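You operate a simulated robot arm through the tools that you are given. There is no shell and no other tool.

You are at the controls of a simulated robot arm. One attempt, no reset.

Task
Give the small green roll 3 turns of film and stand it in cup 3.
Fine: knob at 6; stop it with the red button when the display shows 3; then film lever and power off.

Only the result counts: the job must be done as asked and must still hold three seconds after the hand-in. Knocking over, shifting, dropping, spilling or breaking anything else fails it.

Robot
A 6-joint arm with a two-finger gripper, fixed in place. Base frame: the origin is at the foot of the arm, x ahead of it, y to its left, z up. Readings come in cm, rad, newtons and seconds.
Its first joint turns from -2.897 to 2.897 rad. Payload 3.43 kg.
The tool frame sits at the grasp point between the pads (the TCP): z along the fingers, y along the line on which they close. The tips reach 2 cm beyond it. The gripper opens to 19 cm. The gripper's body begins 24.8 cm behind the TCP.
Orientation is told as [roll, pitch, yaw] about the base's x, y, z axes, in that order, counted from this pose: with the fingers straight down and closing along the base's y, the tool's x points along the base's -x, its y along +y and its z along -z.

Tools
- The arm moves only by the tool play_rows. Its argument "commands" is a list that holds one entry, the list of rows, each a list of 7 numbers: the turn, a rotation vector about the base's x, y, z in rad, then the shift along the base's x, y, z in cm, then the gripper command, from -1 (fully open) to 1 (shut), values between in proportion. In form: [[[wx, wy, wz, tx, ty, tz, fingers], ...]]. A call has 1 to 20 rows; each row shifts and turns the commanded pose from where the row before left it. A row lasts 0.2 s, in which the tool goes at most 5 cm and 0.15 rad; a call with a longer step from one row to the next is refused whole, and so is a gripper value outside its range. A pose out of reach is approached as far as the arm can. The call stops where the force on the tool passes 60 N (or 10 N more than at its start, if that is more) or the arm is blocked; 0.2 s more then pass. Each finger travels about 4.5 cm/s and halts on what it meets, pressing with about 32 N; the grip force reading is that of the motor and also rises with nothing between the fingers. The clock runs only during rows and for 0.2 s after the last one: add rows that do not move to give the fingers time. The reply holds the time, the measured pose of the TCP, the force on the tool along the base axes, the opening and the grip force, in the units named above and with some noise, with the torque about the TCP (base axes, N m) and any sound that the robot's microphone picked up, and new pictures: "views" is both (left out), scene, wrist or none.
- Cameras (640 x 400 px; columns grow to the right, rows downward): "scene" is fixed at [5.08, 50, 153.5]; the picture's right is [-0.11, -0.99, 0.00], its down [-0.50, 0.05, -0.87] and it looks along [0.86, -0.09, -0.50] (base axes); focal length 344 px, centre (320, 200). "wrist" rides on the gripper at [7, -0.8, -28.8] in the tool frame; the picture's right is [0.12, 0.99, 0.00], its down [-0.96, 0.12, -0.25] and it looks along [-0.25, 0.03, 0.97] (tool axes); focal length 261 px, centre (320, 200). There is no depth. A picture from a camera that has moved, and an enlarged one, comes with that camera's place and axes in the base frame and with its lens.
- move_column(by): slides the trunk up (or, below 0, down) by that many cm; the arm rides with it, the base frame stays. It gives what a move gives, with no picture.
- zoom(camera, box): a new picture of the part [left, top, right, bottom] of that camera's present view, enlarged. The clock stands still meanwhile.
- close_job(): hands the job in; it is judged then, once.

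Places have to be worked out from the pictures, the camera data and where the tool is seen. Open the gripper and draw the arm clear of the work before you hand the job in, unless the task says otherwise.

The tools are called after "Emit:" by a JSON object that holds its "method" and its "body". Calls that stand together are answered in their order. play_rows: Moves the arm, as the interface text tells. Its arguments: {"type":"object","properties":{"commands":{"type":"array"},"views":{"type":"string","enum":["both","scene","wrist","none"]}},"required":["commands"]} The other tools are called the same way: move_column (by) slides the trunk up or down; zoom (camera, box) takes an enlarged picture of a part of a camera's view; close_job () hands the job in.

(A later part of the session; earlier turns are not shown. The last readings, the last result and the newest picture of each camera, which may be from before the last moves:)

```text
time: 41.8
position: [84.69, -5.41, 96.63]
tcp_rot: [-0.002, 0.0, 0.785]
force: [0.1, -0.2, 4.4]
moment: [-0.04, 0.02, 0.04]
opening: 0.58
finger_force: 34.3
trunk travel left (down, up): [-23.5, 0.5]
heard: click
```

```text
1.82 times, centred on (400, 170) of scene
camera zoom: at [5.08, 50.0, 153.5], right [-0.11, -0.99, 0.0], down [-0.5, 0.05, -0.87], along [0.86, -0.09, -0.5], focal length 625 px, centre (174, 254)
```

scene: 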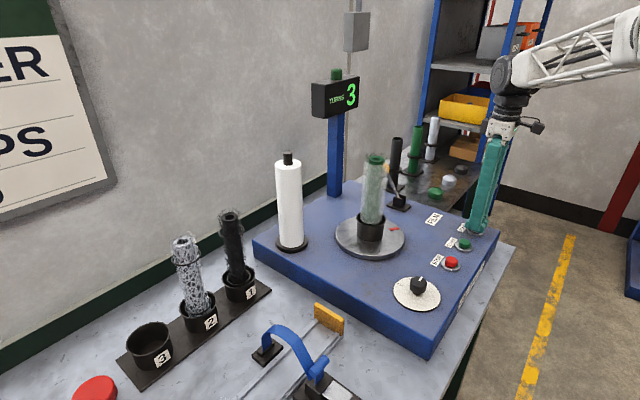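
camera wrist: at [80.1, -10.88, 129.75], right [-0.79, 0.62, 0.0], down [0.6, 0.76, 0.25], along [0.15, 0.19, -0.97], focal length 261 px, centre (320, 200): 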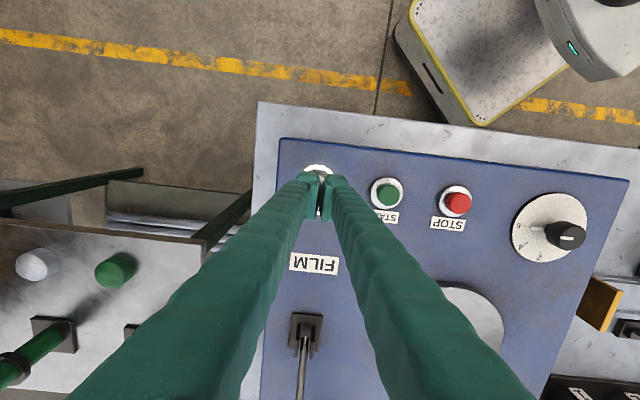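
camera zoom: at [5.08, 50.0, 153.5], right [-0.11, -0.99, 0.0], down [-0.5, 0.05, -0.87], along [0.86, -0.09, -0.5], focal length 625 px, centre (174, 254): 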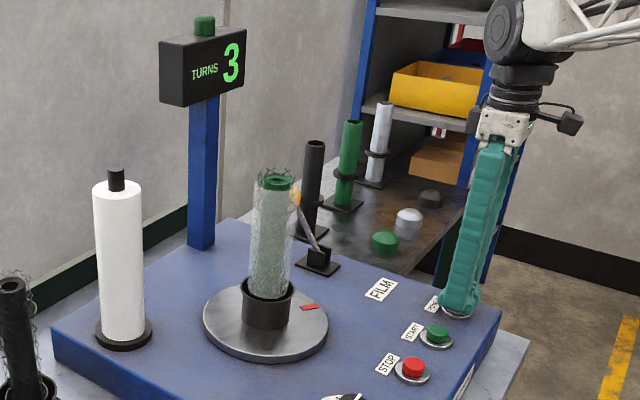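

A click was heard. I lift off and check the ring light and display.

Emit:
{"method": "play_rows", "body": {"commands": [[[0, 0, 0, 0, 0, 4, 1], [0, 0, 0, 0, 0, 4.5, 1], [0, 0, 0, 0, 0, 4.5, 1], [0, 0, 0, 0, 0, 4.5, 1], [0, 0, 0, 0, 0, 0, 1]]], "views": "both"}}

Emit:
{"method": "zoom", "body": {"camera": "scene", "box": [300, 60, 500, 280]}}

Emit:
{"method": "zoom", "body": {"camera": "scene", "box": [425, 200, 505, 270]}}

```text
time: 43.0
position: [84.53, -5.21, 114.11]
tcp_rot: [0.001, -0.001, 0.784]
force: [0.0, -0.3, 0.4]
moment: [-0.03, -0.03, -0.01]
opening: 0.01
finger_force: 34.0
trunk travel left (down, up): [-23.5, 0.5]
camera wrist: at [80.09, -10.72, 142.75], right [-0.79, 0.62, 0.0], down [0.6, 0.76, 0.25], along [0.15, 0.19, -0.97], focal length 261 px, centre (320, 200)
```

scene: 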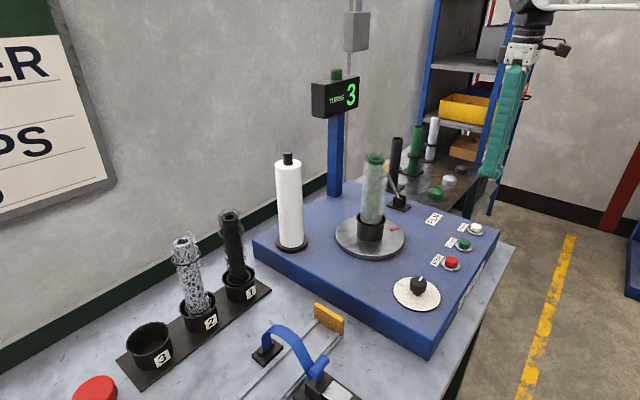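
wrist: 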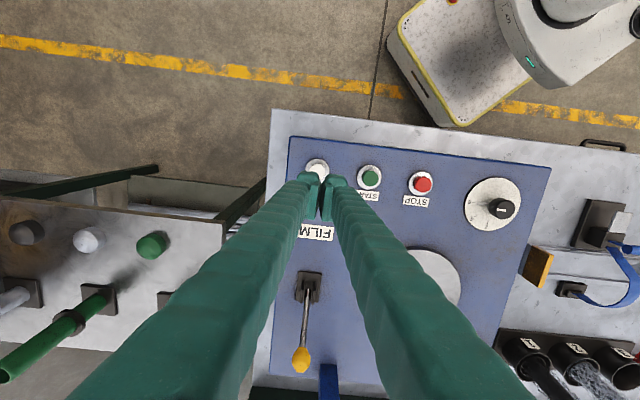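

```text
1.82 times, centred on (400, 170) of scene
camera zoom: at [5.08, 50.0, 153.5], right [-0.11, -0.99, 0.0], down [-0.5, 0.05, -0.87], along [0.86, -0.09, -0.5], focal length 625 px, centre (174, 254)
```

zoom: 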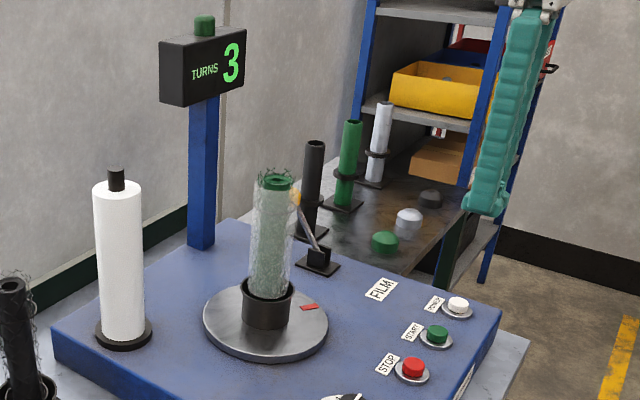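

```text
5.71 times, centred on (465, 235) of scene
camera zoom: at [5.08, 50.0, 153.5], right [-0.11, -0.99, 0.0], down [-0.5, 0.05, -0.87], along [0.86, -0.09, -0.5], focal length 1966 px, centre (-509, 0)
```

zoom: 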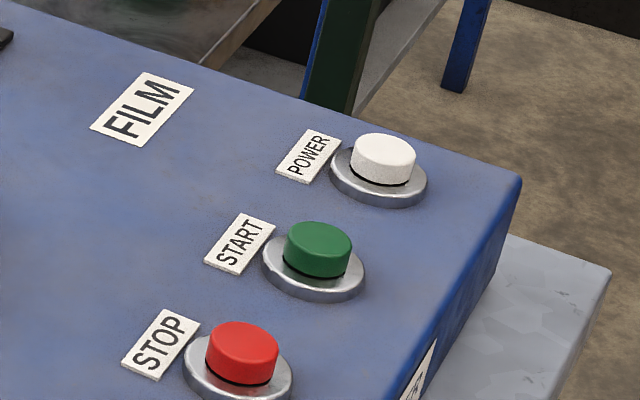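

Power ring is dark, display holds 3, film cut. Now I raise the hand, turn it to yaw -45° (so the fingers will straddle across the cup row later), open to about 12 cm and move over the green roll.

Emit:
{"method": "play_rows", "body": {"commands": [[[0, 0, -0.1428, 0, 0, 4.7, -0.26], [0, 0, -0.1428, 0, 0, 4.7, -0.26], [0, 0, -0.1428, 0, 0, 4.7, -0.26], [0, 0, -0.1428, -0.22, 4, 0, -0.26], [0, 0, -0.1428, -0.22, 4, 0, -0.26], [0, 0, -0.1428, -0.22, 4, 0, -0.26], [0, 0, -0.1428, -0.22, 4, 0, -0.26], [0, 0, -0.1428, -0.22, 4, 0, -0.26], [0, 0, -0.1428, -0.22, 4, 0, -0.26], [0, 0, -0.1428, -0.22, 4, 0, -0.26], [0, 0, -0.1428, -0.22, 4.0, 0, -0.26], [0, 0, 0, 0, 0, 0, -0.26]]], "views": "both"}}

Emit:
{"method": "zoom", "body": {"camera": "wrist", "box": [220, 80, 420, 280]}}

Emit:
{"method": "zoom", "body": {"camera": "scene", "box": [300, 60, 460, 280]}}

```text
time: 45.6
position: [82.82, 26.63, 128.25]
tcp_rot: [0.0, -0.001, -0.788]
force: [-0.5, 0.1, -0.3]
moment: [-0.06, 0.03, 0.0]
opening: 11.95
finger_force: 0.1
trunk travel left (down, up): [-23.5, 0.5]
camera wrist: at [77.27, 31.18, 157.0], right [0.62, 0.79, 0.0], down [0.76, -0.6, 0.25], along [0.19, -0.15, -0.97], focal length 261 px, centre (320, 200)
```

scene: 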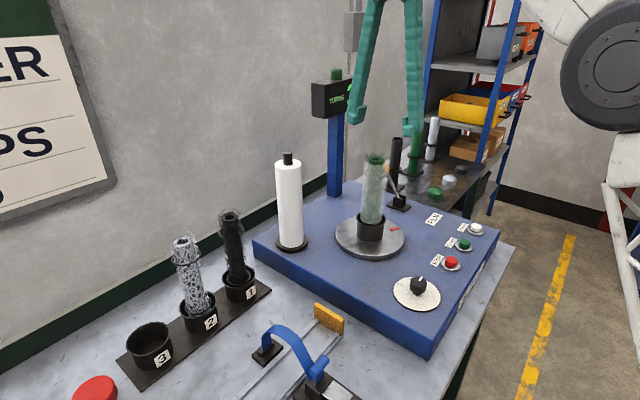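
wrist: 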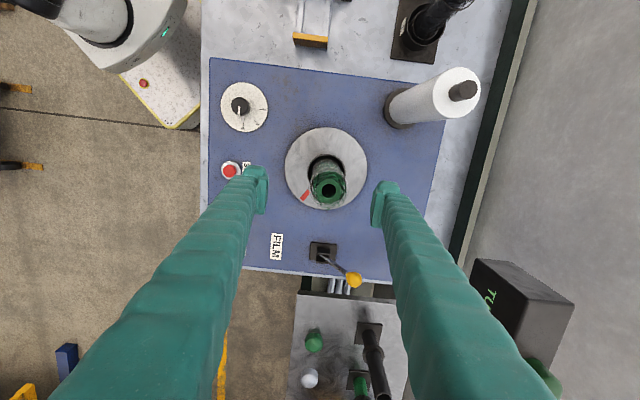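

```text
2.00 times, centred on (320, 180) of wrist
camera zoom: at [77.27, 31.18, 157.0], right [0.62, 0.79, 0.0], down [0.76, -0.6, 0.25], along [0.19, -0.15, -0.97], focal length 521 px, centre (320, 240)
```

zoom: 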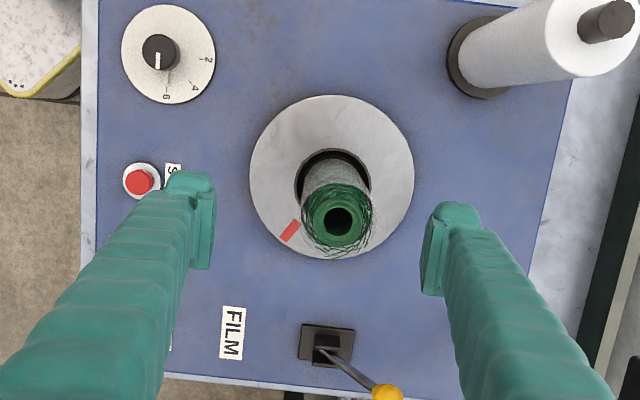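

```text
1.82 times, centred on (380, 170) of scene
camera zoom: at [5.08, 50.0, 153.5], right [-0.11, -0.99, 0.0], down [-0.5, 0.05, -0.87], along [0.86, -0.09, -0.5], focal length 625 px, centre (211, 254)
```

zoom: 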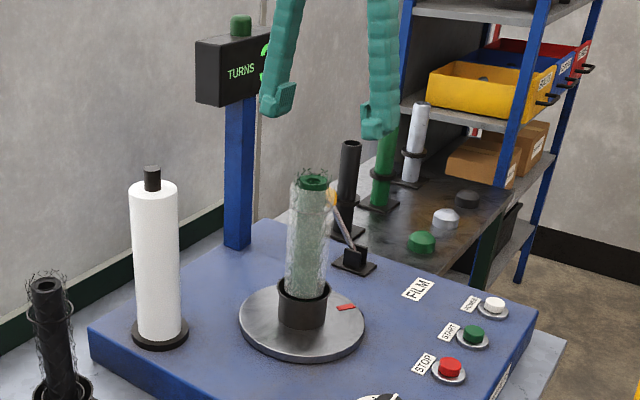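

The roll's top hole works out at about (84.8, 27.0), top z≈118.7, standing upright. I shift over it, and go down part way to check the alignment.

Emit:
{"method": "play_rows", "body": {"commands": [[[0, 0, 0, 1.0, 0.2, 0, -0.26], [0, 0, 0, 0.97, 0.1, 0, -0.26], [0, 0, 0, 0, 0, -3, -0.26], [0, 0, 0, 0, 0, -3, -0.26], [0, 0, 0, 0, 0, 0, -0.26]]], "views": "both"}}

Emit:
{"method": "zoom", "body": {"camera": "wrist", "box": [220, 80, 420, 280]}}

Emit:
{"method": "zoom", "body": {"camera": "scene", "box": [320, 100, 440, 260]}}

```text
time: 46.8
position: [85.01, 27.05, 122.24]
tcp_rot: [0.0, -0.002, -0.786]
force: [0.5, 0.1, -0.2]
moment: [0.03, -0.01, 0.02]
opening: 11.98
finger_force: 0.1
trunk travel left (down, up): [-23.5, 0.5]
camera wrist: at [79.37, 31.53, 151.02], right [0.62, 0.79, 0.0], down [0.76, -0.6, 0.25], along [0.19, -0.15, -0.97], focal length 261 px, centre (320, 200)
```

scene: 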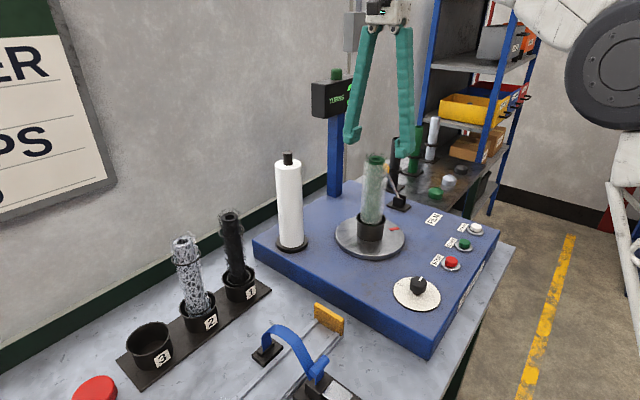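
wrist: 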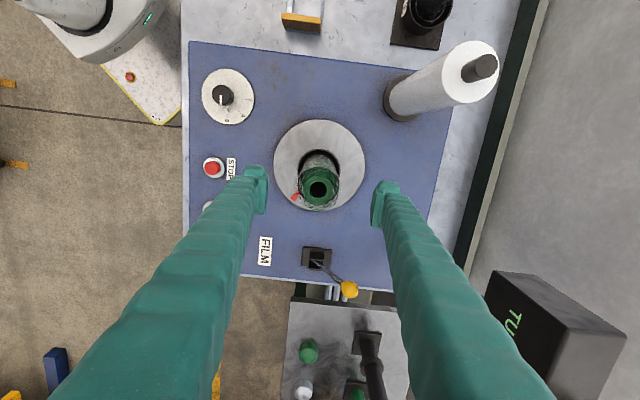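

```text
2.00 times, centred on (320, 180) of wrist
camera zoom: at [79.37, 31.53, 151.02], right [0.62, 0.79, 0.0], down [0.76, -0.6, 0.25], along [0.19, -0.15, -0.97], focal length 521 px, centre (320, 240)
```

zoom: 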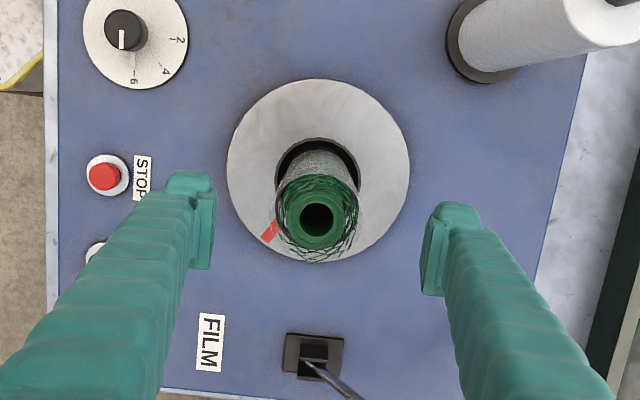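

```text
2.50 times, centred on (380, 180) of scene
camera zoom: at [5.08, 50.0, 153.5], right [-0.11, -0.99, 0.0], down [-0.5, 0.05, -0.87], along [0.86, -0.09, -0.5], focal length 860 px, centre (170, 250)
```

zoom: 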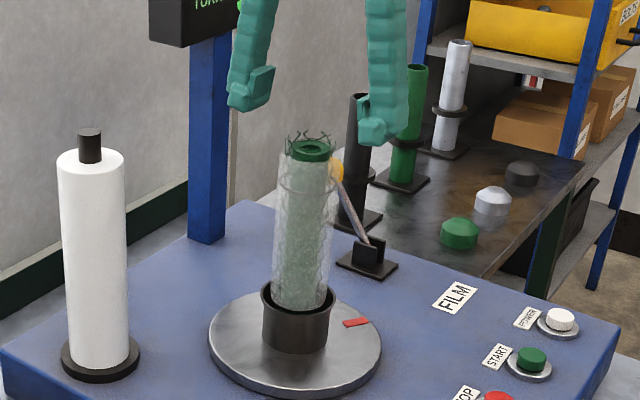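

The roll is exactly on the tool axis. I go down to about z=107.5 (near the roll's middle) and close on it.

Emit:
{"method": "play_rows", "body": {"commands": [[[0, 0, 0, 0, 0, -4, -0.26], [0, 0, 0, 0, 0, -4, -0.26], [0, 0, 0, 0, 0, -4, -0.26], [0, 0, 0, 0, 0, -2.7, -0.26], [0, 0, 0, 0, 0, 0, -0.26], [0, 0, 0, 0, 0, 0, 0.2], [0, 0, 0, 0, 0, 0, 0.3], [0, 0, 0, 0, 0, 0, 0.5], [0, 0, 0, 0, 0, 0, 0.8], [0, 0, 0, 0, 0, 0, 1], [0, 0, 0, 0, 0, 0, 1], [0, 0, 0, 0, 0, 0, 1]]], "views": "both"}}

Emit:
{"method": "zoom", "body": {"camera": "wrist", "box": [220, 100, 420, 300]}}

Emit:
{"method": "zoom", "body": {"camera": "scene", "box": [320, 100, 440, 260]}}

```text
time: 49.4
position: [84.82, 27.04, 107.63]
tcp_rot: [0.0, 0.0, -0.784]
force: [-0.1, -0.8, 0.2]
moment: [0.06, -0.02, 0.03]
opening: 5.35
finger_force: 31.5
trunk travel left (down, up): [-23.5, 0.5]
camera wrist: at [79.27, 31.48, 136.36], right [0.62, 0.79, 0.0], down [0.76, -0.6, 0.25], along [0.19, -0.15, -0.97], focal length 261 px, centre (320, 200)
```

scene: 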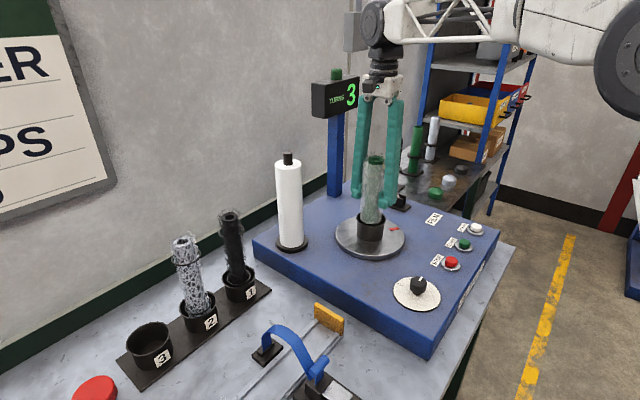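
wrist: 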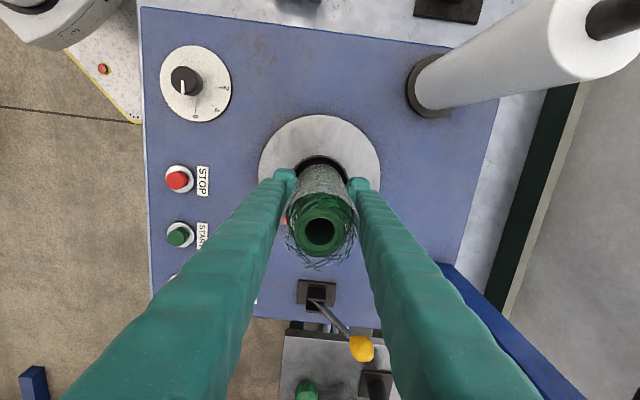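

```text
2.00 times, centred on (320, 200) of wrist
camera zoom: at [79.27, 31.48, 136.36], right [0.62, 0.79, 0.0], down [0.76, -0.6, 0.25], along [0.19, -0.15, -0.97], focal length 521 px, centre (320, 200)
```

zoom: 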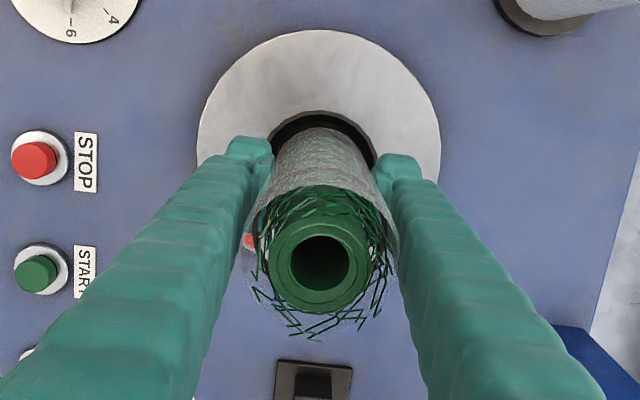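

```text
2.50 times, centred on (380, 180) of scene
camera zoom: at [5.08, 50.0, 153.5], right [-0.11, -0.99, 0.0], down [-0.5, 0.05, -0.87], along [0.86, -0.09, -0.5], focal length 860 px, centre (170, 250)
```

zoom: 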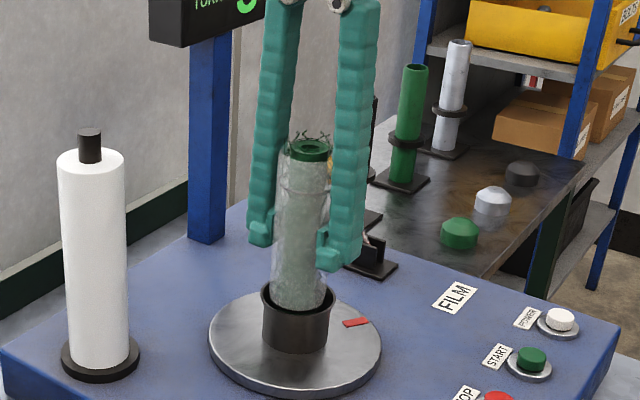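

The roll is gripped (opening 5.35 cm). I lift 2 cm to test the hold, then continue up.

Emit:
{"method": "play_rows", "body": {"commands": [[[0, 0, 0, 0, 0, 1, 1], [0, 0, 0, 0, 0, 1, 1], [0, 0, 0, 0, 0, 0, 1]]], "views": "scene"}}

Emit:
{"method": "zoom", "body": {"camera": "scene", "box": [320, 100, 440, 260]}}

```text
time: 50.2
position: [84.85, 26.91, 109.7]
tcp_rot: [0.0, 0.0, -0.786]
force: [-0.1, -0.2, -2.2]
moment: [-0.01, -0.01, 0.0]
opening: 5.33
finger_force: 31.4
trunk travel left (down, up): [-23.5, 0.5]
```

scene: 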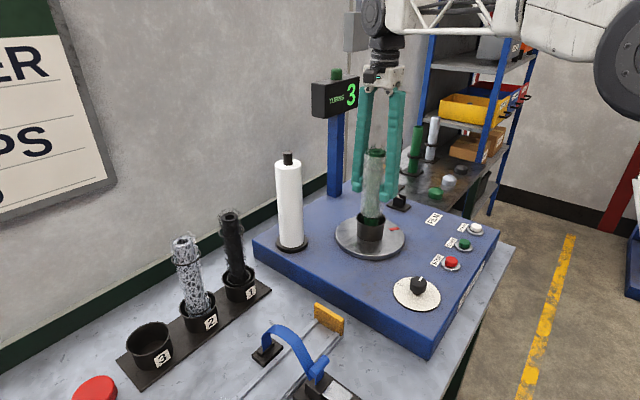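

```text
2.50 times, centred on (380, 180) of scene
camera zoom: at [5.08, 50.0, 153.5], right [-0.11, -0.99, 0.0], down [-0.5, 0.05, -0.87], along [0.86, -0.09, -0.5], focal length 860 px, centre (170, 250)
```

zoom: 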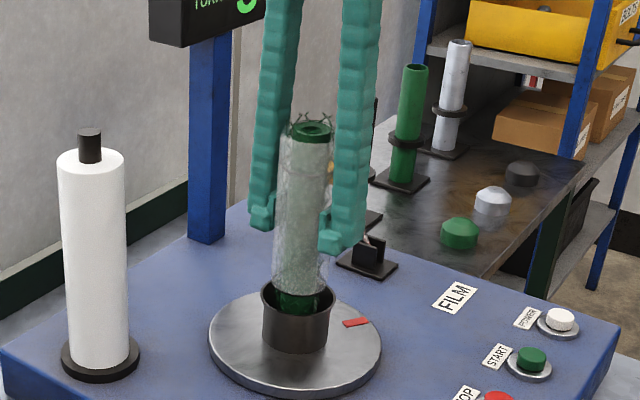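

It comes up cleanly. I lift it well clear of the turntable cup.

Emit:
{"method": "play_rows", "body": {"commands": [[[0, 0, 0, 0, 0, 2, 1], [0, 0, 0, 0, 0, 3, 1], [0, 0, 0, 0, 0, 3, 1], [0, 0, 0, 0, 0, 3, 1], [0, 0, 0, 0, 0, 1, 1], [0, 0, 0, -1.5, 0.5, 0, 1], [0, 0, 0, -3, 1, 0, 1], [0, 0, 0, -3.5, 1.2, 0, 1], [0, 0, 0, -3.5, 1.2, 0, 1], [0, 0, 0, -3.5, 1.2, 0, 1], [0, 0, 0, -3.5, 1.2, 0, 1], [0, 0, 0, -1.5, 1, 0, 1], [0, 0, 0, 0, 0, 0, 1]]], "views": "both"}}

```text
time: 53.0
position: [64.97, 34.26, 121.71]
tcp_rot: [0.0, -0.001, -0.786]
force: [0.5, -0.3, -3.2]
moment: [0.02, -0.01, 0.0]
opening: 5.35
finger_force: 32.2
trunk travel left (down, up): [-23.5, 0.5]
camera wrist: at [59.33, 38.78, 150.41], right [0.62, 0.79, 0.0], down [0.76, -0.6, 0.25], along [0.19, -0.15, -0.97], focal length 261 px, centre (320, 200)
```

scene: 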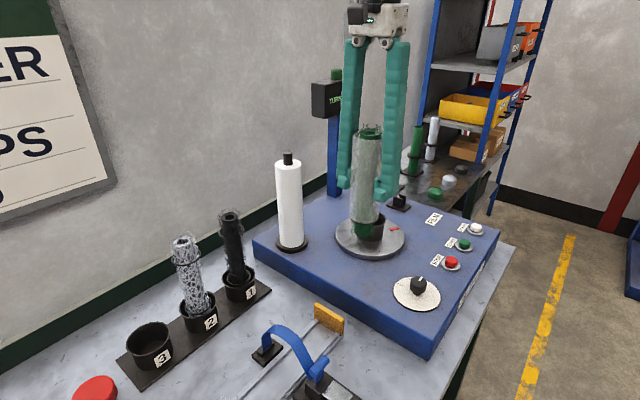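
wrist: 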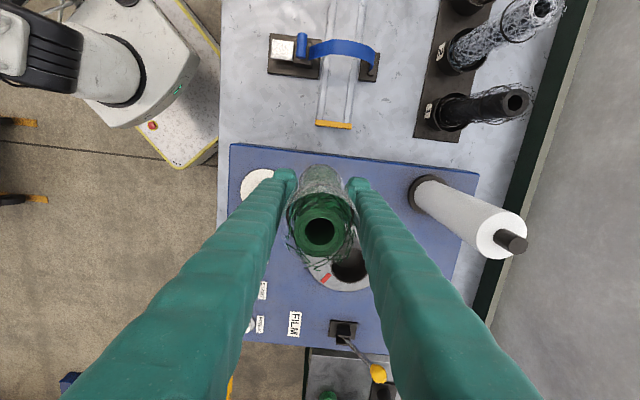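

The roll travels well. I carry it on around the open side of the bench toward cup 3, keeping high, and then look at the cup from there.

Emit:
{"method": "play_rows", "body": {"commands": [[[0, 0, 0, -2, 2, 0, 1], [0, 0, 0, -2.2, 3.2, 0, 1], [0, 0, 0, -2.2, 3.3, 0, 1], [0, 0, 0, -2.2, 3.3, 0, 1], [0, 0, 0, -2.2, 3.3, 0, 1], [0, 0, 0, -2.2, 3.3, 0, 1], [0, 0, 0, -2.2, 3.3, 0, 1], [0, 0, 0, -1.5, 2.5, 0, 1], [0, 0, 0, 0, 1, 0, 1], [0, 0, 0, 0, 0, 0, 1]]], "views": "both"}}

Emit:
{"method": "zoom", "body": {"camera": "wrist", "box": [340, 40, 540, 240]}}

Emit:
{"method": "zoom", "body": {"camera": "scene", "box": [90, 190, 290, 400]}}

```text
time: 55.2
position: [48.1, 59.38, 121.56]
tcp_rot: [0.0, -0.001, -0.786]
force: [0.0, -0.2, -2.4]
moment: [-0.01, 0.03, -0.01]
opening: 5.34
finger_force: 32.1
trunk travel left (down, up): [-23.5, 0.5]
camera wrist: at [42.45, 63.82, 150.27], right [0.62, 0.79, 0.0], down [0.76, -0.6, 0.25], along [0.19, -0.15, -0.97], focal length 261 px, centre (320, 200)
```

scene: 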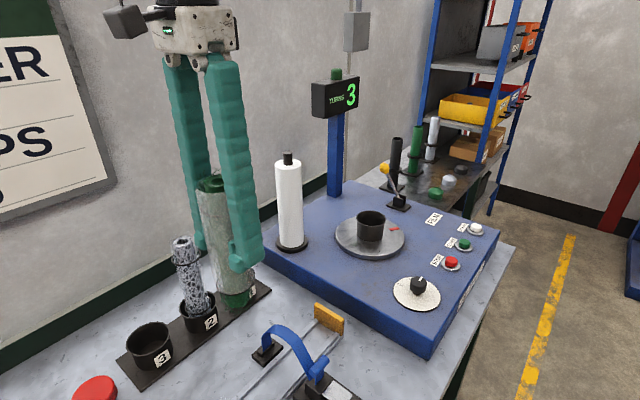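
wrist: 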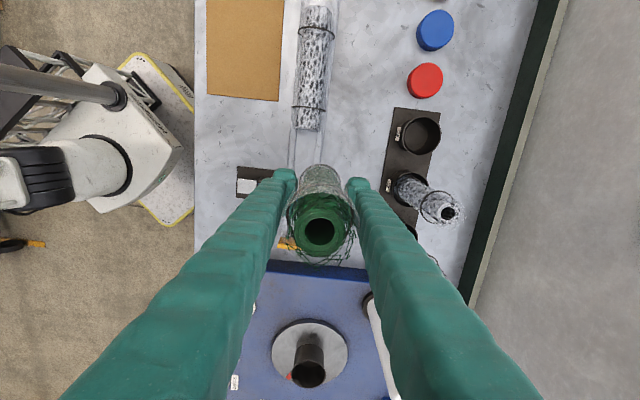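

```text
2.00 times, centred on (440, 140) of wrist
camera zoom: at [42.45, 63.82, 150.27], right [0.62, 0.79, 0.0], down [0.76, -0.6, 0.25], along [0.19, -0.15, -0.97], focal length 521 px, centre (80, 320)
```

zoom: 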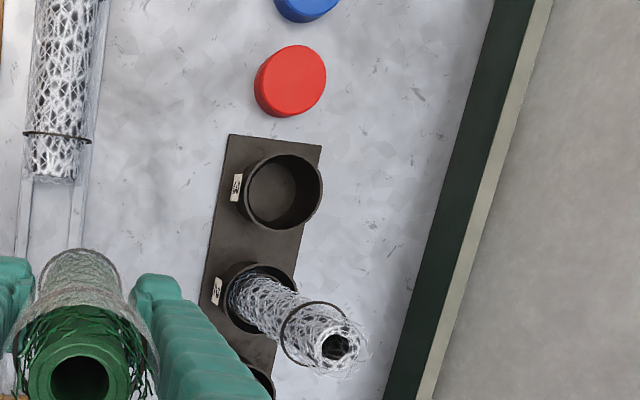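

```text
1.90 times, centred on (190, 295) of scene
camera zoom: at [5.08, 50.0, 153.5], right [-0.11, -0.99, 0.0], down [-0.5, 0.05, -0.87], along [0.86, -0.09, -0.5], focal length 655 px, centre (568, 19)
```

zoom: 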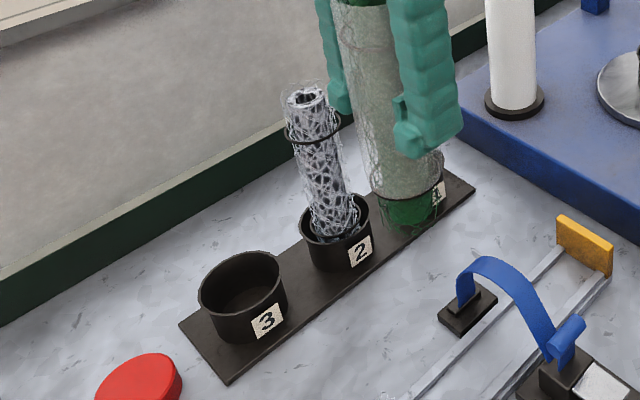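

Cup 3's rim works out near (56.5, 80.5, 92.5), cup 2's roll near (64.5, 72). I move to the open side of cup 3, still high, for a closer look.

Emit:
{"method": "play_rows", "body": {"commands": [[[0, 0, 0, -0.5, 2.5, -0.5, 1], [0, 0, 0, -0.6, 3, -1, 1], [0, 0, 0, -0.6, 3, -1, 1], [0, 0, 0, -0.4, 2.1, -1, 1], [0, 0, 0, 0, 0, 0, 1]]], "views": "both"}}

Emit:
{"method": "zoom", "body": {"camera": "wrist", "box": [340, 100, 480, 240]}}

Emit:
{"method": "zoom", "body": {"camera": "scene", "box": [90, 190, 290, 400]}}

```text
time: 56.4
position: [45.88, 69.96, 118.27]
tcp_rot: [0.0, 0.0, -0.786]
force: [-0.3, -0.1, -2.9]
moment: [-0.04, -0.02, 0.04]
opening: 5.33
finger_force: 32.2
trunk travel left (down, up): [-23.5, 0.5]
camera wrist: at [40.27, 74.51, 146.85], right [0.62, 0.79, 0.0], down [0.76, -0.6, 0.25], along [0.19, -0.15, -0.97], focal length 261 px, centre (320, 200)
```

scene: 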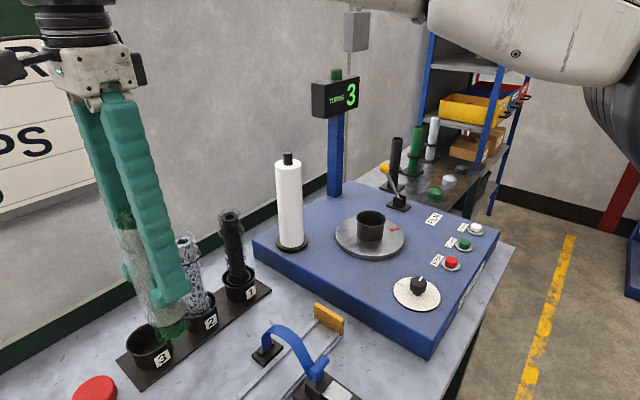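
wrist: 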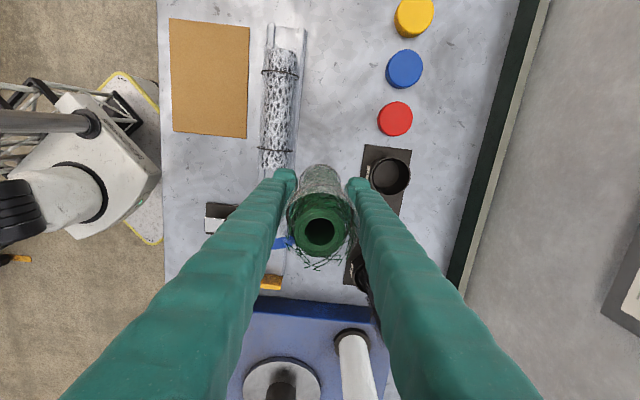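

```text
2.86 times, centred on (410, 170) of wrist
camera zoom: at [40.27, 74.51, 146.85], right [0.62, 0.79, 0.0], down [0.76, -0.6, 0.25], along [0.19, -0.15, -0.97], focal length 745 px, centre (63, 286)
```

zoom: 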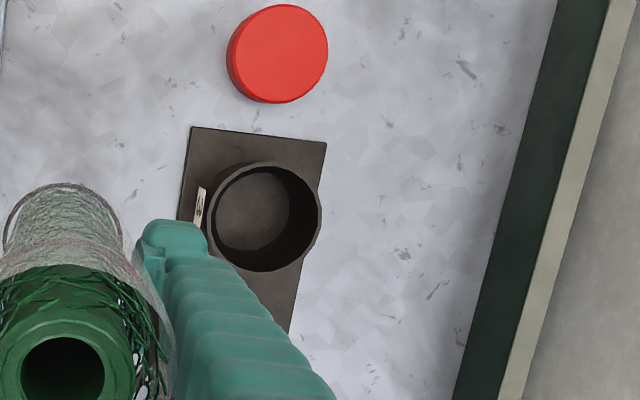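

```text
1.90 times, centred on (190, 295) of scene
camera zoom: at [5.08, 50.0, 153.5], right [-0.11, -0.99, 0.0], down [-0.5, 0.05, -0.87], along [0.86, -0.09, -0.5], focal length 655 px, centre (568, 19)
```

zoom: 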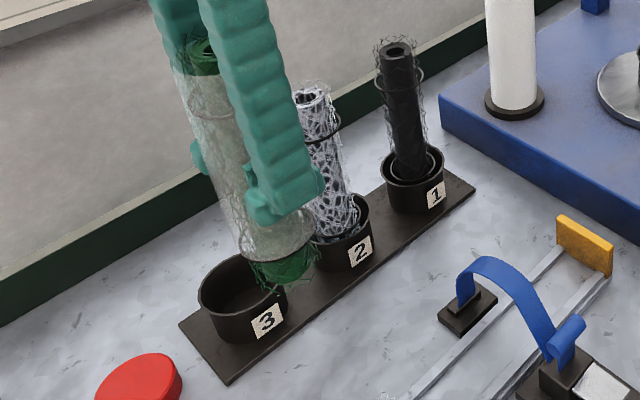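

Cup 3's centre is confirmed near (56.4, 80.6) with rim radius about 4 cm, and the roll hangs straight. I move over the cup at a safe height.

Emit:
{"method": "play_rows", "body": {"commands": [[[0, 0, 0, 1.5, 1.5, -0.5, 1], [0, 0, 0, 2.3, 2.3, -0.8, 1], [0, 0, 0, 2.5, 2.5, -1, 1], [0, 0, 0, 2.4, 2.5, -1, 1], [0, 0, 0, 1.75, 1.8, -1, 1], [0, 0, 0, 0, 0, 0, 1], [0, 0, 0, 0, 0, 0, 1]]], "views": "both"}}

Emit:
{"method": "zoom", "body": {"camera": "wrist", "box": [220, 100, 420, 300]}}

Emit:
{"method": "zoom", "body": {"camera": "scene", "box": [90, 190, 250, 400]}}

```text
time: 58.0
position: [56.41, 80.68, 114.06]
tcp_rot: [0.0, -0.001, -0.785]
force: [-0.5, -0.1, -2.1]
moment: [0.05, 0.02, -0.01]
opening: 5.3
finger_force: 31.8
trunk travel left (down, up): [-23.5, 0.5]
camera wrist: at [50.82, 85.18, 142.71], right [0.62, 0.79, 0.0], down [0.76, -0.6, 0.25], along [0.19, -0.15, -0.97], focal length 261 px, centre (320, 200)
```

scene: 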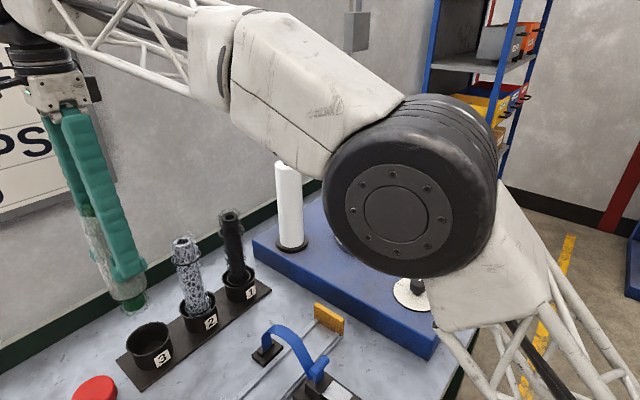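
wrist: 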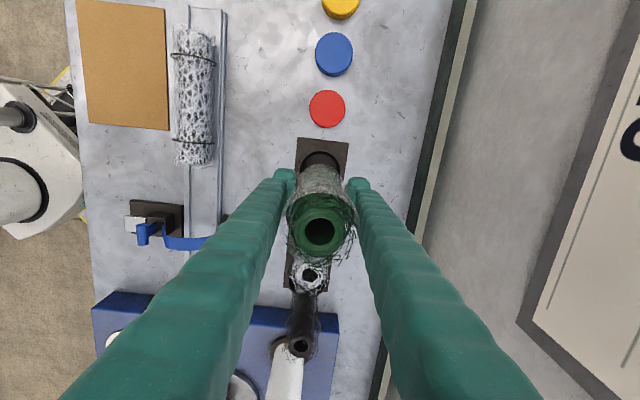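

```text
2.00 times, centred on (320, 200) of wrist
camera zoom: at [50.82, 85.18, 142.71], right [0.62, 0.79, 0.0], down [0.76, -0.6, 0.25], along [0.19, -0.15, -0.97], focal length 521 px, centre (320, 200)
```

zoom: 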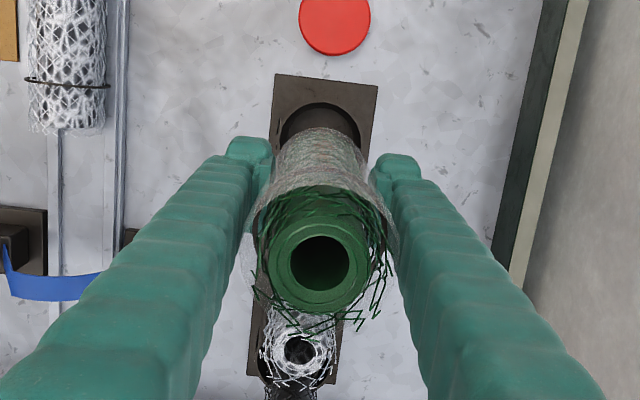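

```text
1.90 times, centred on (170, 295) of scene
camera zoom: at [5.08, 50.0, 153.5], right [-0.11, -0.99, 0.0], down [-0.5, 0.05, -0.87], along [0.86, -0.09, -0.5], focal length 655 px, centre (606, 19)
```

zoom: 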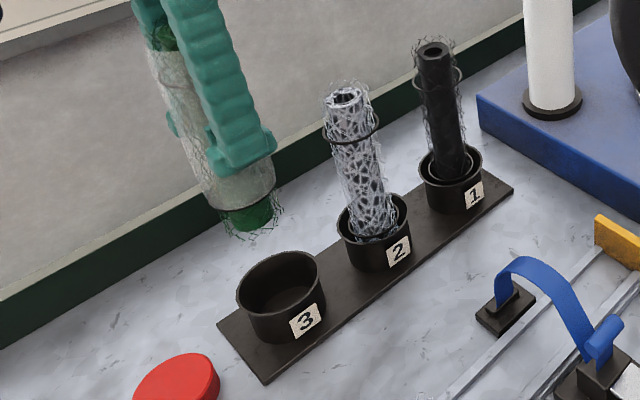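

The roll bottom hangs about 10 cm above the rim and lines up within a few mm. I apply a small correction and lower it to just above/at the rim, then look again.

Emit:
{"method": "play_rows", "body": {"commands": [[[0, 0, 0, 0.15, -0.2, -1.5, 1], [0, 0, 0, 0, 0, -3, 1], [0, 0, 0, 0, 0, -3, 1], [0, 0, 0, 0, 0, -1.3, 1], [0, 0, 0, 0, 0, 0, 1]]], "views": "both"}}

Emit:
{"method": "zoom", "body": {"camera": "wrist", "box": [250, 100, 390, 240]}}

Emit:
{"method": "zoom", "body": {"camera": "scene", "box": [100, 250, 220, 400]}}

```text
time: 59.2
position: [56.76, 80.34, 104.91]
tcp_rot: [0.0, 0.0, -0.786]
force: [-0.2, 0.2, -1.5]
moment: [0.02, -0.03, 0.02]
opening: 5.31
finger_force: 31.9
trunk travel left (down, up): [-23.5, 0.5]
camera wrist: at [51.13, 84.85, 133.62], right [0.62, 0.79, 0.0], down [0.76, -0.6, 0.25], along [0.19, -0.15, -0.97], focal length 261 px, centre (320, 200)
```

scene: 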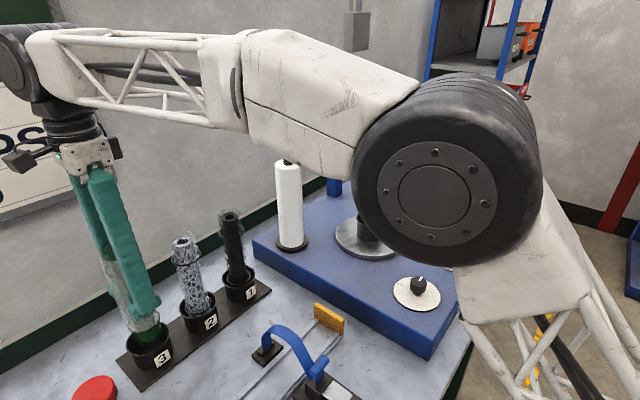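
wrist: 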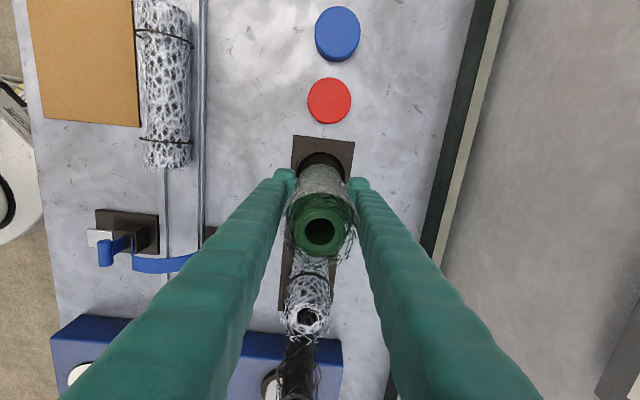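

```text
2.86 times, centred on (320, 170) of wrist
camera zoom: at [51.13, 84.85, 133.62], right [0.62, 0.79, 0.0], down [0.76, -0.6, 0.25], along [0.19, -0.15, -0.97], focal length 745 px, centre (320, 286)
```

zoom: 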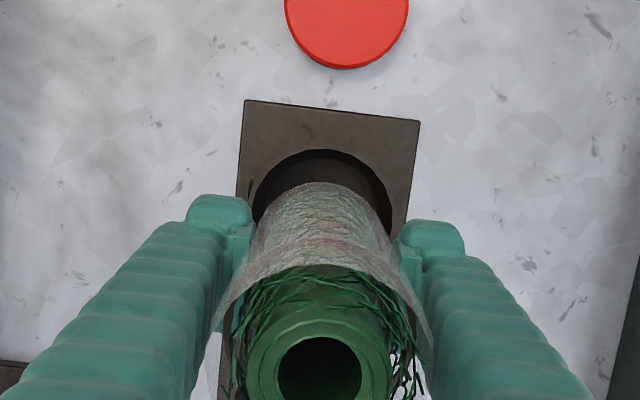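

```text
2.67 times, centred on (160, 325) of scene
camera zoom: at [5.08, 50.0, 153.5], right [-0.11, -0.99, 0.0], down [-0.5, 0.05, -0.87], along [0.86, -0.09, -0.5], focal length 917 px, centre (747, -133)
```

zoom: 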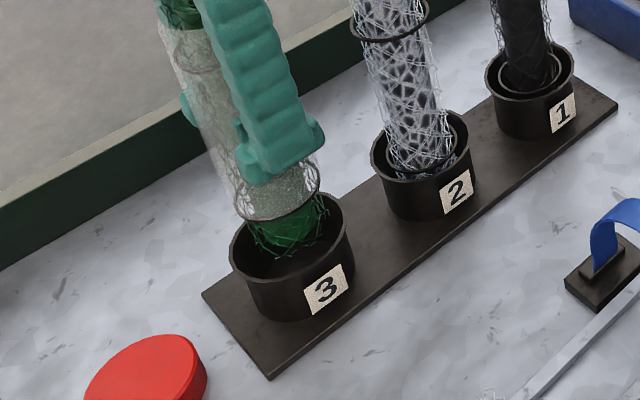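

The roll's foot is centred in cup 3's mouth. I lower it further in small steps, watching for contact force.

Emit:
{"method": "play_rows", "body": {"commands": [[[0, 0, 0, 0, 0, -1, 1], [0, 0, 0, 0, 0, -1, 1], [0, 0, 0, 0, 0, -1, 1], [0, 0, 0, 0, 0, -0.5, 1], [0, 0, 0, 0, 0, 0, 1]]], "views": "scene"}}

Emit:
{"method": "zoom", "body": {"camera": "scene", "box": [100, 250, 220, 400]}}

```text
time: 60.4
position: [56.7, 80.46, 101.46]
tcp_rot: [0.0, 0.0, -0.786]
force: [0.2, -0.3, -3.0]
moment: [-0.01, 0.0, -0.03]
opening: 5.31
finger_force: 32.7
trunk travel left (down, up): [-23.5, 0.5]
```

scene: 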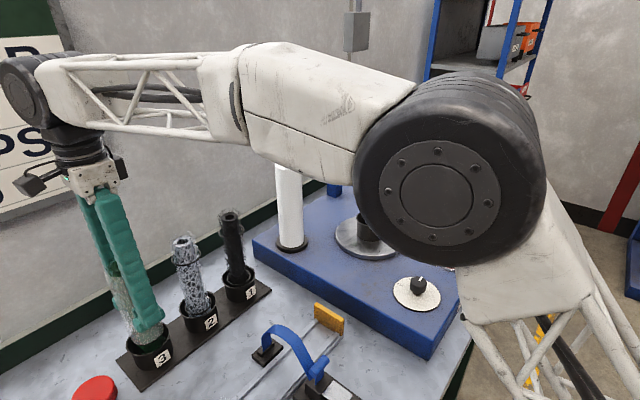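

```text
2.67 times, centred on (160, 325) of scene
camera zoom: at [5.08, 50.0, 153.5], right [-0.11, -0.99, 0.0], down [-0.5, 0.05, -0.87], along [0.86, -0.09, -0.5], focal length 917 px, centre (747, -133)
```

zoom: 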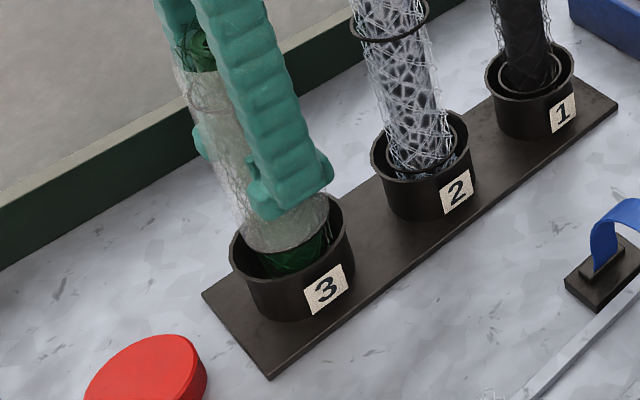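

Going in cleanly with no contact yet. I continue down in half-centimetre steps.

Emit:
{"method": "play_rows", "body": {"commands": [[[0, 0, 0, 0, 0, -0.5, 1], [0, 0, 0, 0, 0, -0.5, 1], [0, 0, 0, 0, 0, 0, 1]]], "views": "none"}}

```text
time: 61.2
position: [56.67, 80.39, 100.38]
tcp_rot: [0.001, 0.0, -0.785]
force: [-0.5, -1.0, -2.7]
moment: [-0.03, -0.01, 0.03]
opening: 5.3
finger_force: 32.3
trunk travel left (down, up): [-23.5, 0.5]
```

Still hanging free (-2.7 N is its weight). Lowering further in smaller steps.

Emit:
{"method": "play_rows", "body": {"commands": [[[0, 0, 0, 0, 0, -0.3, 1], [0, 0, 0, 0, 0, -0.3, 1], [0, 0, 0, 0, 0, 0, 1]]], "views": "none"}}

```text
time: 62.0
position: [56.68, 80.5, 99.87]
tcp_rot: [-0.001, -0.001, -0.787]
force: [0.7, -0.5, -2.8]
moment: [0.01, 0.02, 0.02]
opening: 5.29
finger_force: 31.8
trunk travel left (down, up): [-23.5, 0.5]
```

Emit:
{"method": "play_rows", "body": {"commands": [[[0, 0, 0, 0, 0, -0.3, 1], [0, 0, 0, 0, 0, -0.3, 1], [0, 0, 0, 0, 0, 0, 1]]], "views": "scene"}}

Emit:
{"method": "zoom", "body": {"camera": "scene", "box": [100, 250, 220, 400]}}

```text
time: 62.8
position: [56.55, 80.38, 99.5]
tcp_rot: [0.002, 0.0, -0.784]
force: [0.6, 0.4, 25.6]
moment: [0.0, -0.01, 0.05]
opening: 5.31
finger_force: 31.8
trunk travel left (down, up): [-23.5, 0.5]
```

scene: 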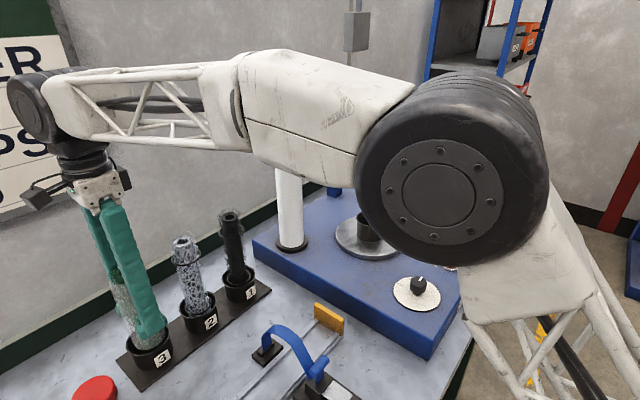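

```text
2.67 times, centred on (160, 325) of scene
camera zoom: at [5.08, 50.0, 153.5], right [-0.11, -0.99, 0.0], down [-0.5, 0.05, -0.87], along [0.86, -0.09, -0.5], focal length 917 px, centre (747, -133)
```

zoom: 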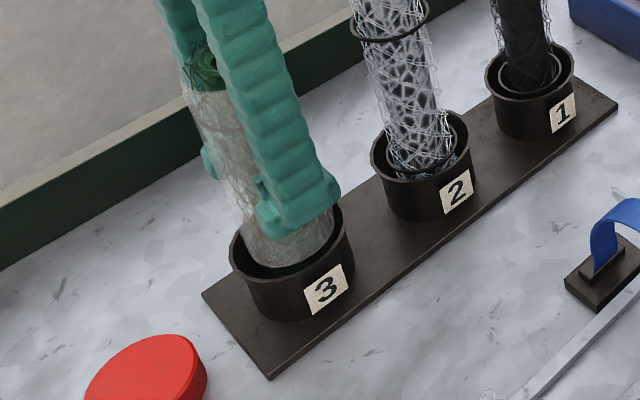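

The roll touched the cup floor (25 N). I relieve the push slightly and open the fingers gently.

Emit:
{"method": "play_rows", "body": {"commands": [[[0, 0, 0, 0, 0, 0.12, 1], [0, 0, 0, 0, 0, 0, 1], [0, 0, 0, 0, 0, 0, 0.4], [0, 0, 0, 0, 0, 0, 0.35], [0, 0, 0, 0, 0, 0, 0.3], [0, 0, 0, 0, 0, 0, 0.3]]], "views": "both"}}

Emit:
{"method": "zoom", "body": {"camera": "scene", "box": [70, 220, 230, 400]}}

Emit:
{"method": "zoom", "body": {"camera": "wrist", "box": [220, 100, 420, 300]}}

```text
time: 64.2
position: [56.73, 80.45, 99.34]
tcp_rot: [0.0, 0.0, -0.785]
force: [0.1, 0.9, 0.6]
moment: [0.01, -0.01, 0.01]
opening: 6.68
finger_force: 0.1
trunk travel left (down, up): [-23.5, 0.5]
camera wrist: at [51.1, 84.95, 128.07], right [0.62, 0.79, 0.0], down [0.76, -0.6, 0.25], along [0.19, -0.15, -0.97], focal length 261 px, centre (320, 200)
```

scene: 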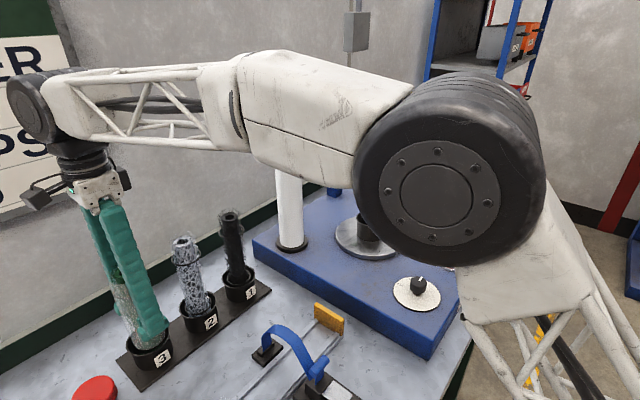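
wrist: 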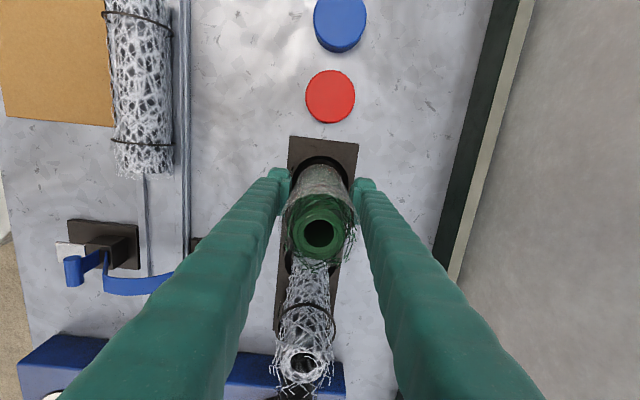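

```text
2.22 times, centred on (150, 310) of scene
camera zoom: at [5.08, 50.0, 153.5], right [-0.11, -0.99, 0.0], down [-0.5, 0.05, -0.87], along [0.86, -0.09, -0.5], focal length 764 px, centre (698, -44)
```

zoom: 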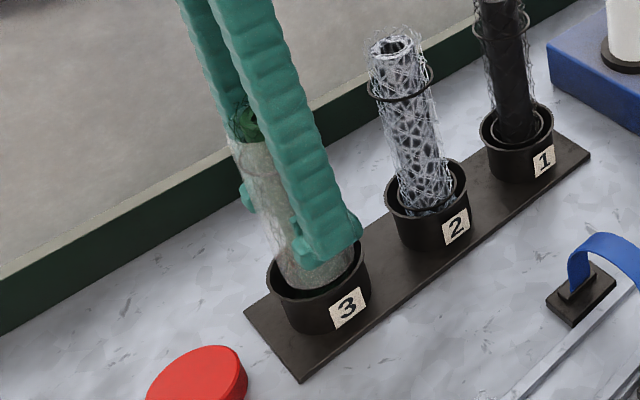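

```text
2.00 times, centred on (320, 200) of wrist
camera zoom: at [51.1, 84.95, 128.07], right [0.62, 0.79, 0.0], down [0.76, -0.6, 0.25], along [0.19, -0.15, -0.97], focal length 521 px, centre (320, 200)
```

zoom: 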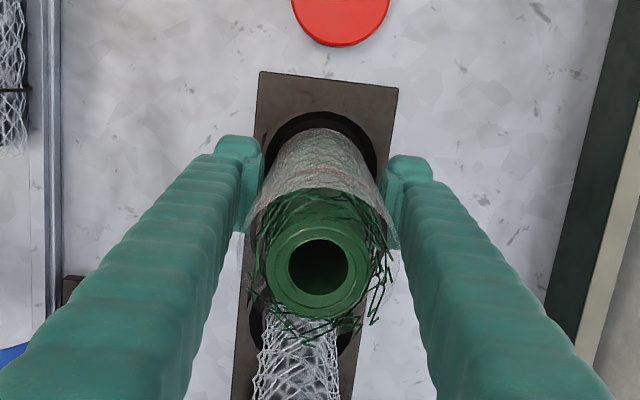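

The roll stands free in cup 3. I open wider and rise straight up in steps to clear its top.

Emit:
{"method": "play_rows", "body": {"commands": [[[0, 0, 0, 0, 0, 0, 0.0], [0, 0, 0, 0, 0, 0, -0.15], [0, 0, 0, 0, 0, 0, -0.25], [0, 0, 0, 0, 0, 0, -0.25], [0, 0, 0, 0, 0, 2, -0.25], [0, 0, 0, 0, 0, 3, -0.25], [0, 0, 0, 0, 0, 3, -0.25], [0, 0, 0, 0, 0, 3, -0.25], [0, 0, 0, 0, 0, 3, -0.25], [0, 0, 0, 0, 0, 0, -0.25]]], "views": "both"}}

Emit:
{"method": "zoom", "body": {"camera": "scene", "box": [70, 220, 230, 400]}}

```text
time: 66.4
position: [56.63, 80.43, 113.37]
tcp_rot: [0.0, -0.001, -0.785]
force: [0.1, 0.8, 0.0]
moment: [0.02, -0.02, 0.03]
opening: 11.86
finger_force: 0.1
trunk travel left (down, up): [-23.5, 0.5]
camera wrist: at [51.08, 84.88, 142.01], right [0.62, 0.79, 0.0], down [0.76, -0.6, 0.25], along [0.19, -0.15, -0.97], focal length 261 px, centre (320, 200)
```

scene: 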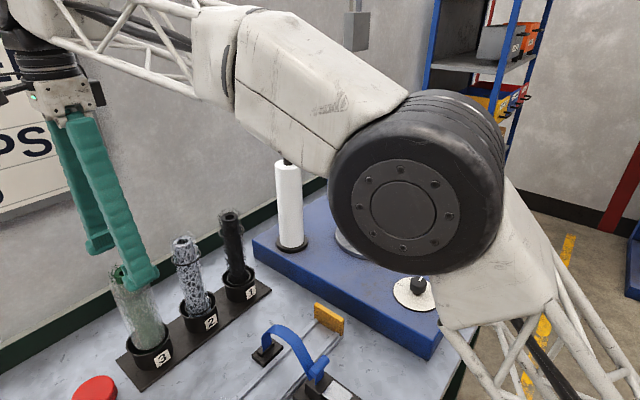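
wrist: 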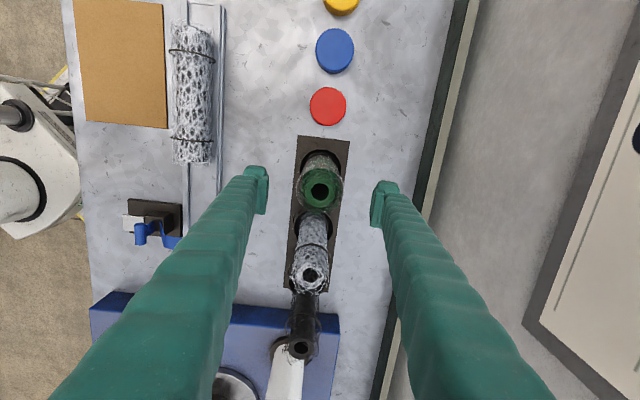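

```text
2.22 times, centred on (150, 310) of scene
camera zoom: at [5.08, 50.0, 153.5], right [-0.11, -0.99, 0.0], down [-0.5, 0.05, -0.87], along [0.86, -0.09, -0.5], focal length 764 px, centre (698, -44)
```

zoom: 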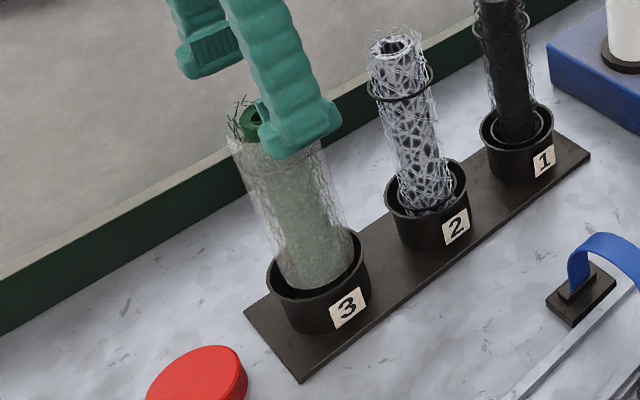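

The roll stands upright in cup 3. I rise a bit more so the tips clear its top wires.

Emit:
{"method": "play_rows", "body": {"commands": [[[0, 0, 0, 0, 0, 2.5, -0.25], [0, 0, 0, 0, 0, 2.5, -0.25], [0, 0, 0, 0, 0, 0, -0.25]]], "views": "scene"}}

Emit:
{"method": "zoom", "body": {"camera": "scene", "box": [50, 200, 230, 400]}}

```text
time: 67.2
position: [56.64, 80.32, 118.56]
tcp_rot: [-0.001, 0.0, -0.785]
force: [0.2, 0.1, -0.6]
moment: [0.01, 0.0, 0.02]
opening: 11.86
finger_force: 0.1
trunk travel left (down, up): [-23.5, 0.5]
```

scene: 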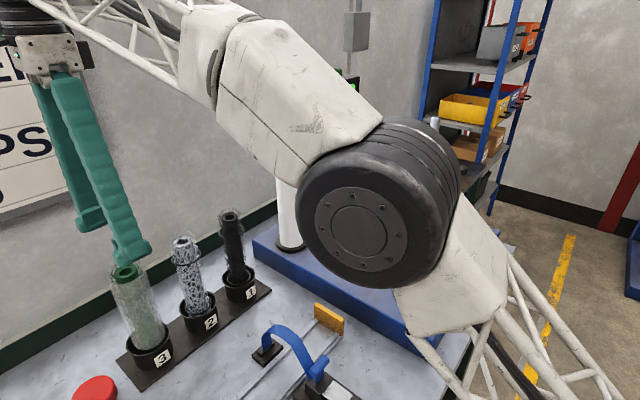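

```text
2.00 times, centred on (140, 300) of scene
camera zoom: at [5.08, 50.0, 153.5], right [-0.11, -0.99, 0.0], down [-0.5, 0.05, -0.87], along [0.86, -0.09, -0.5], focal length 688 px, centre (680, 0)
```

zoom: 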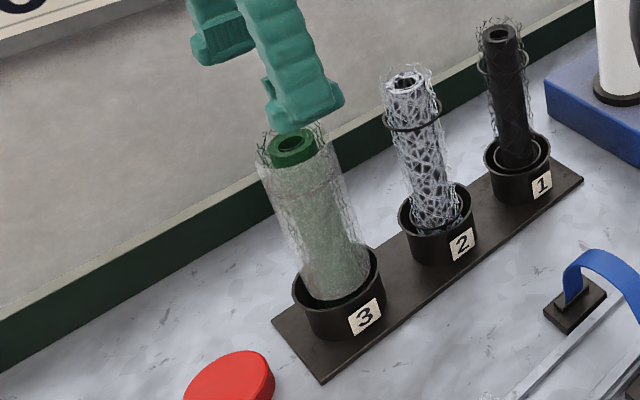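

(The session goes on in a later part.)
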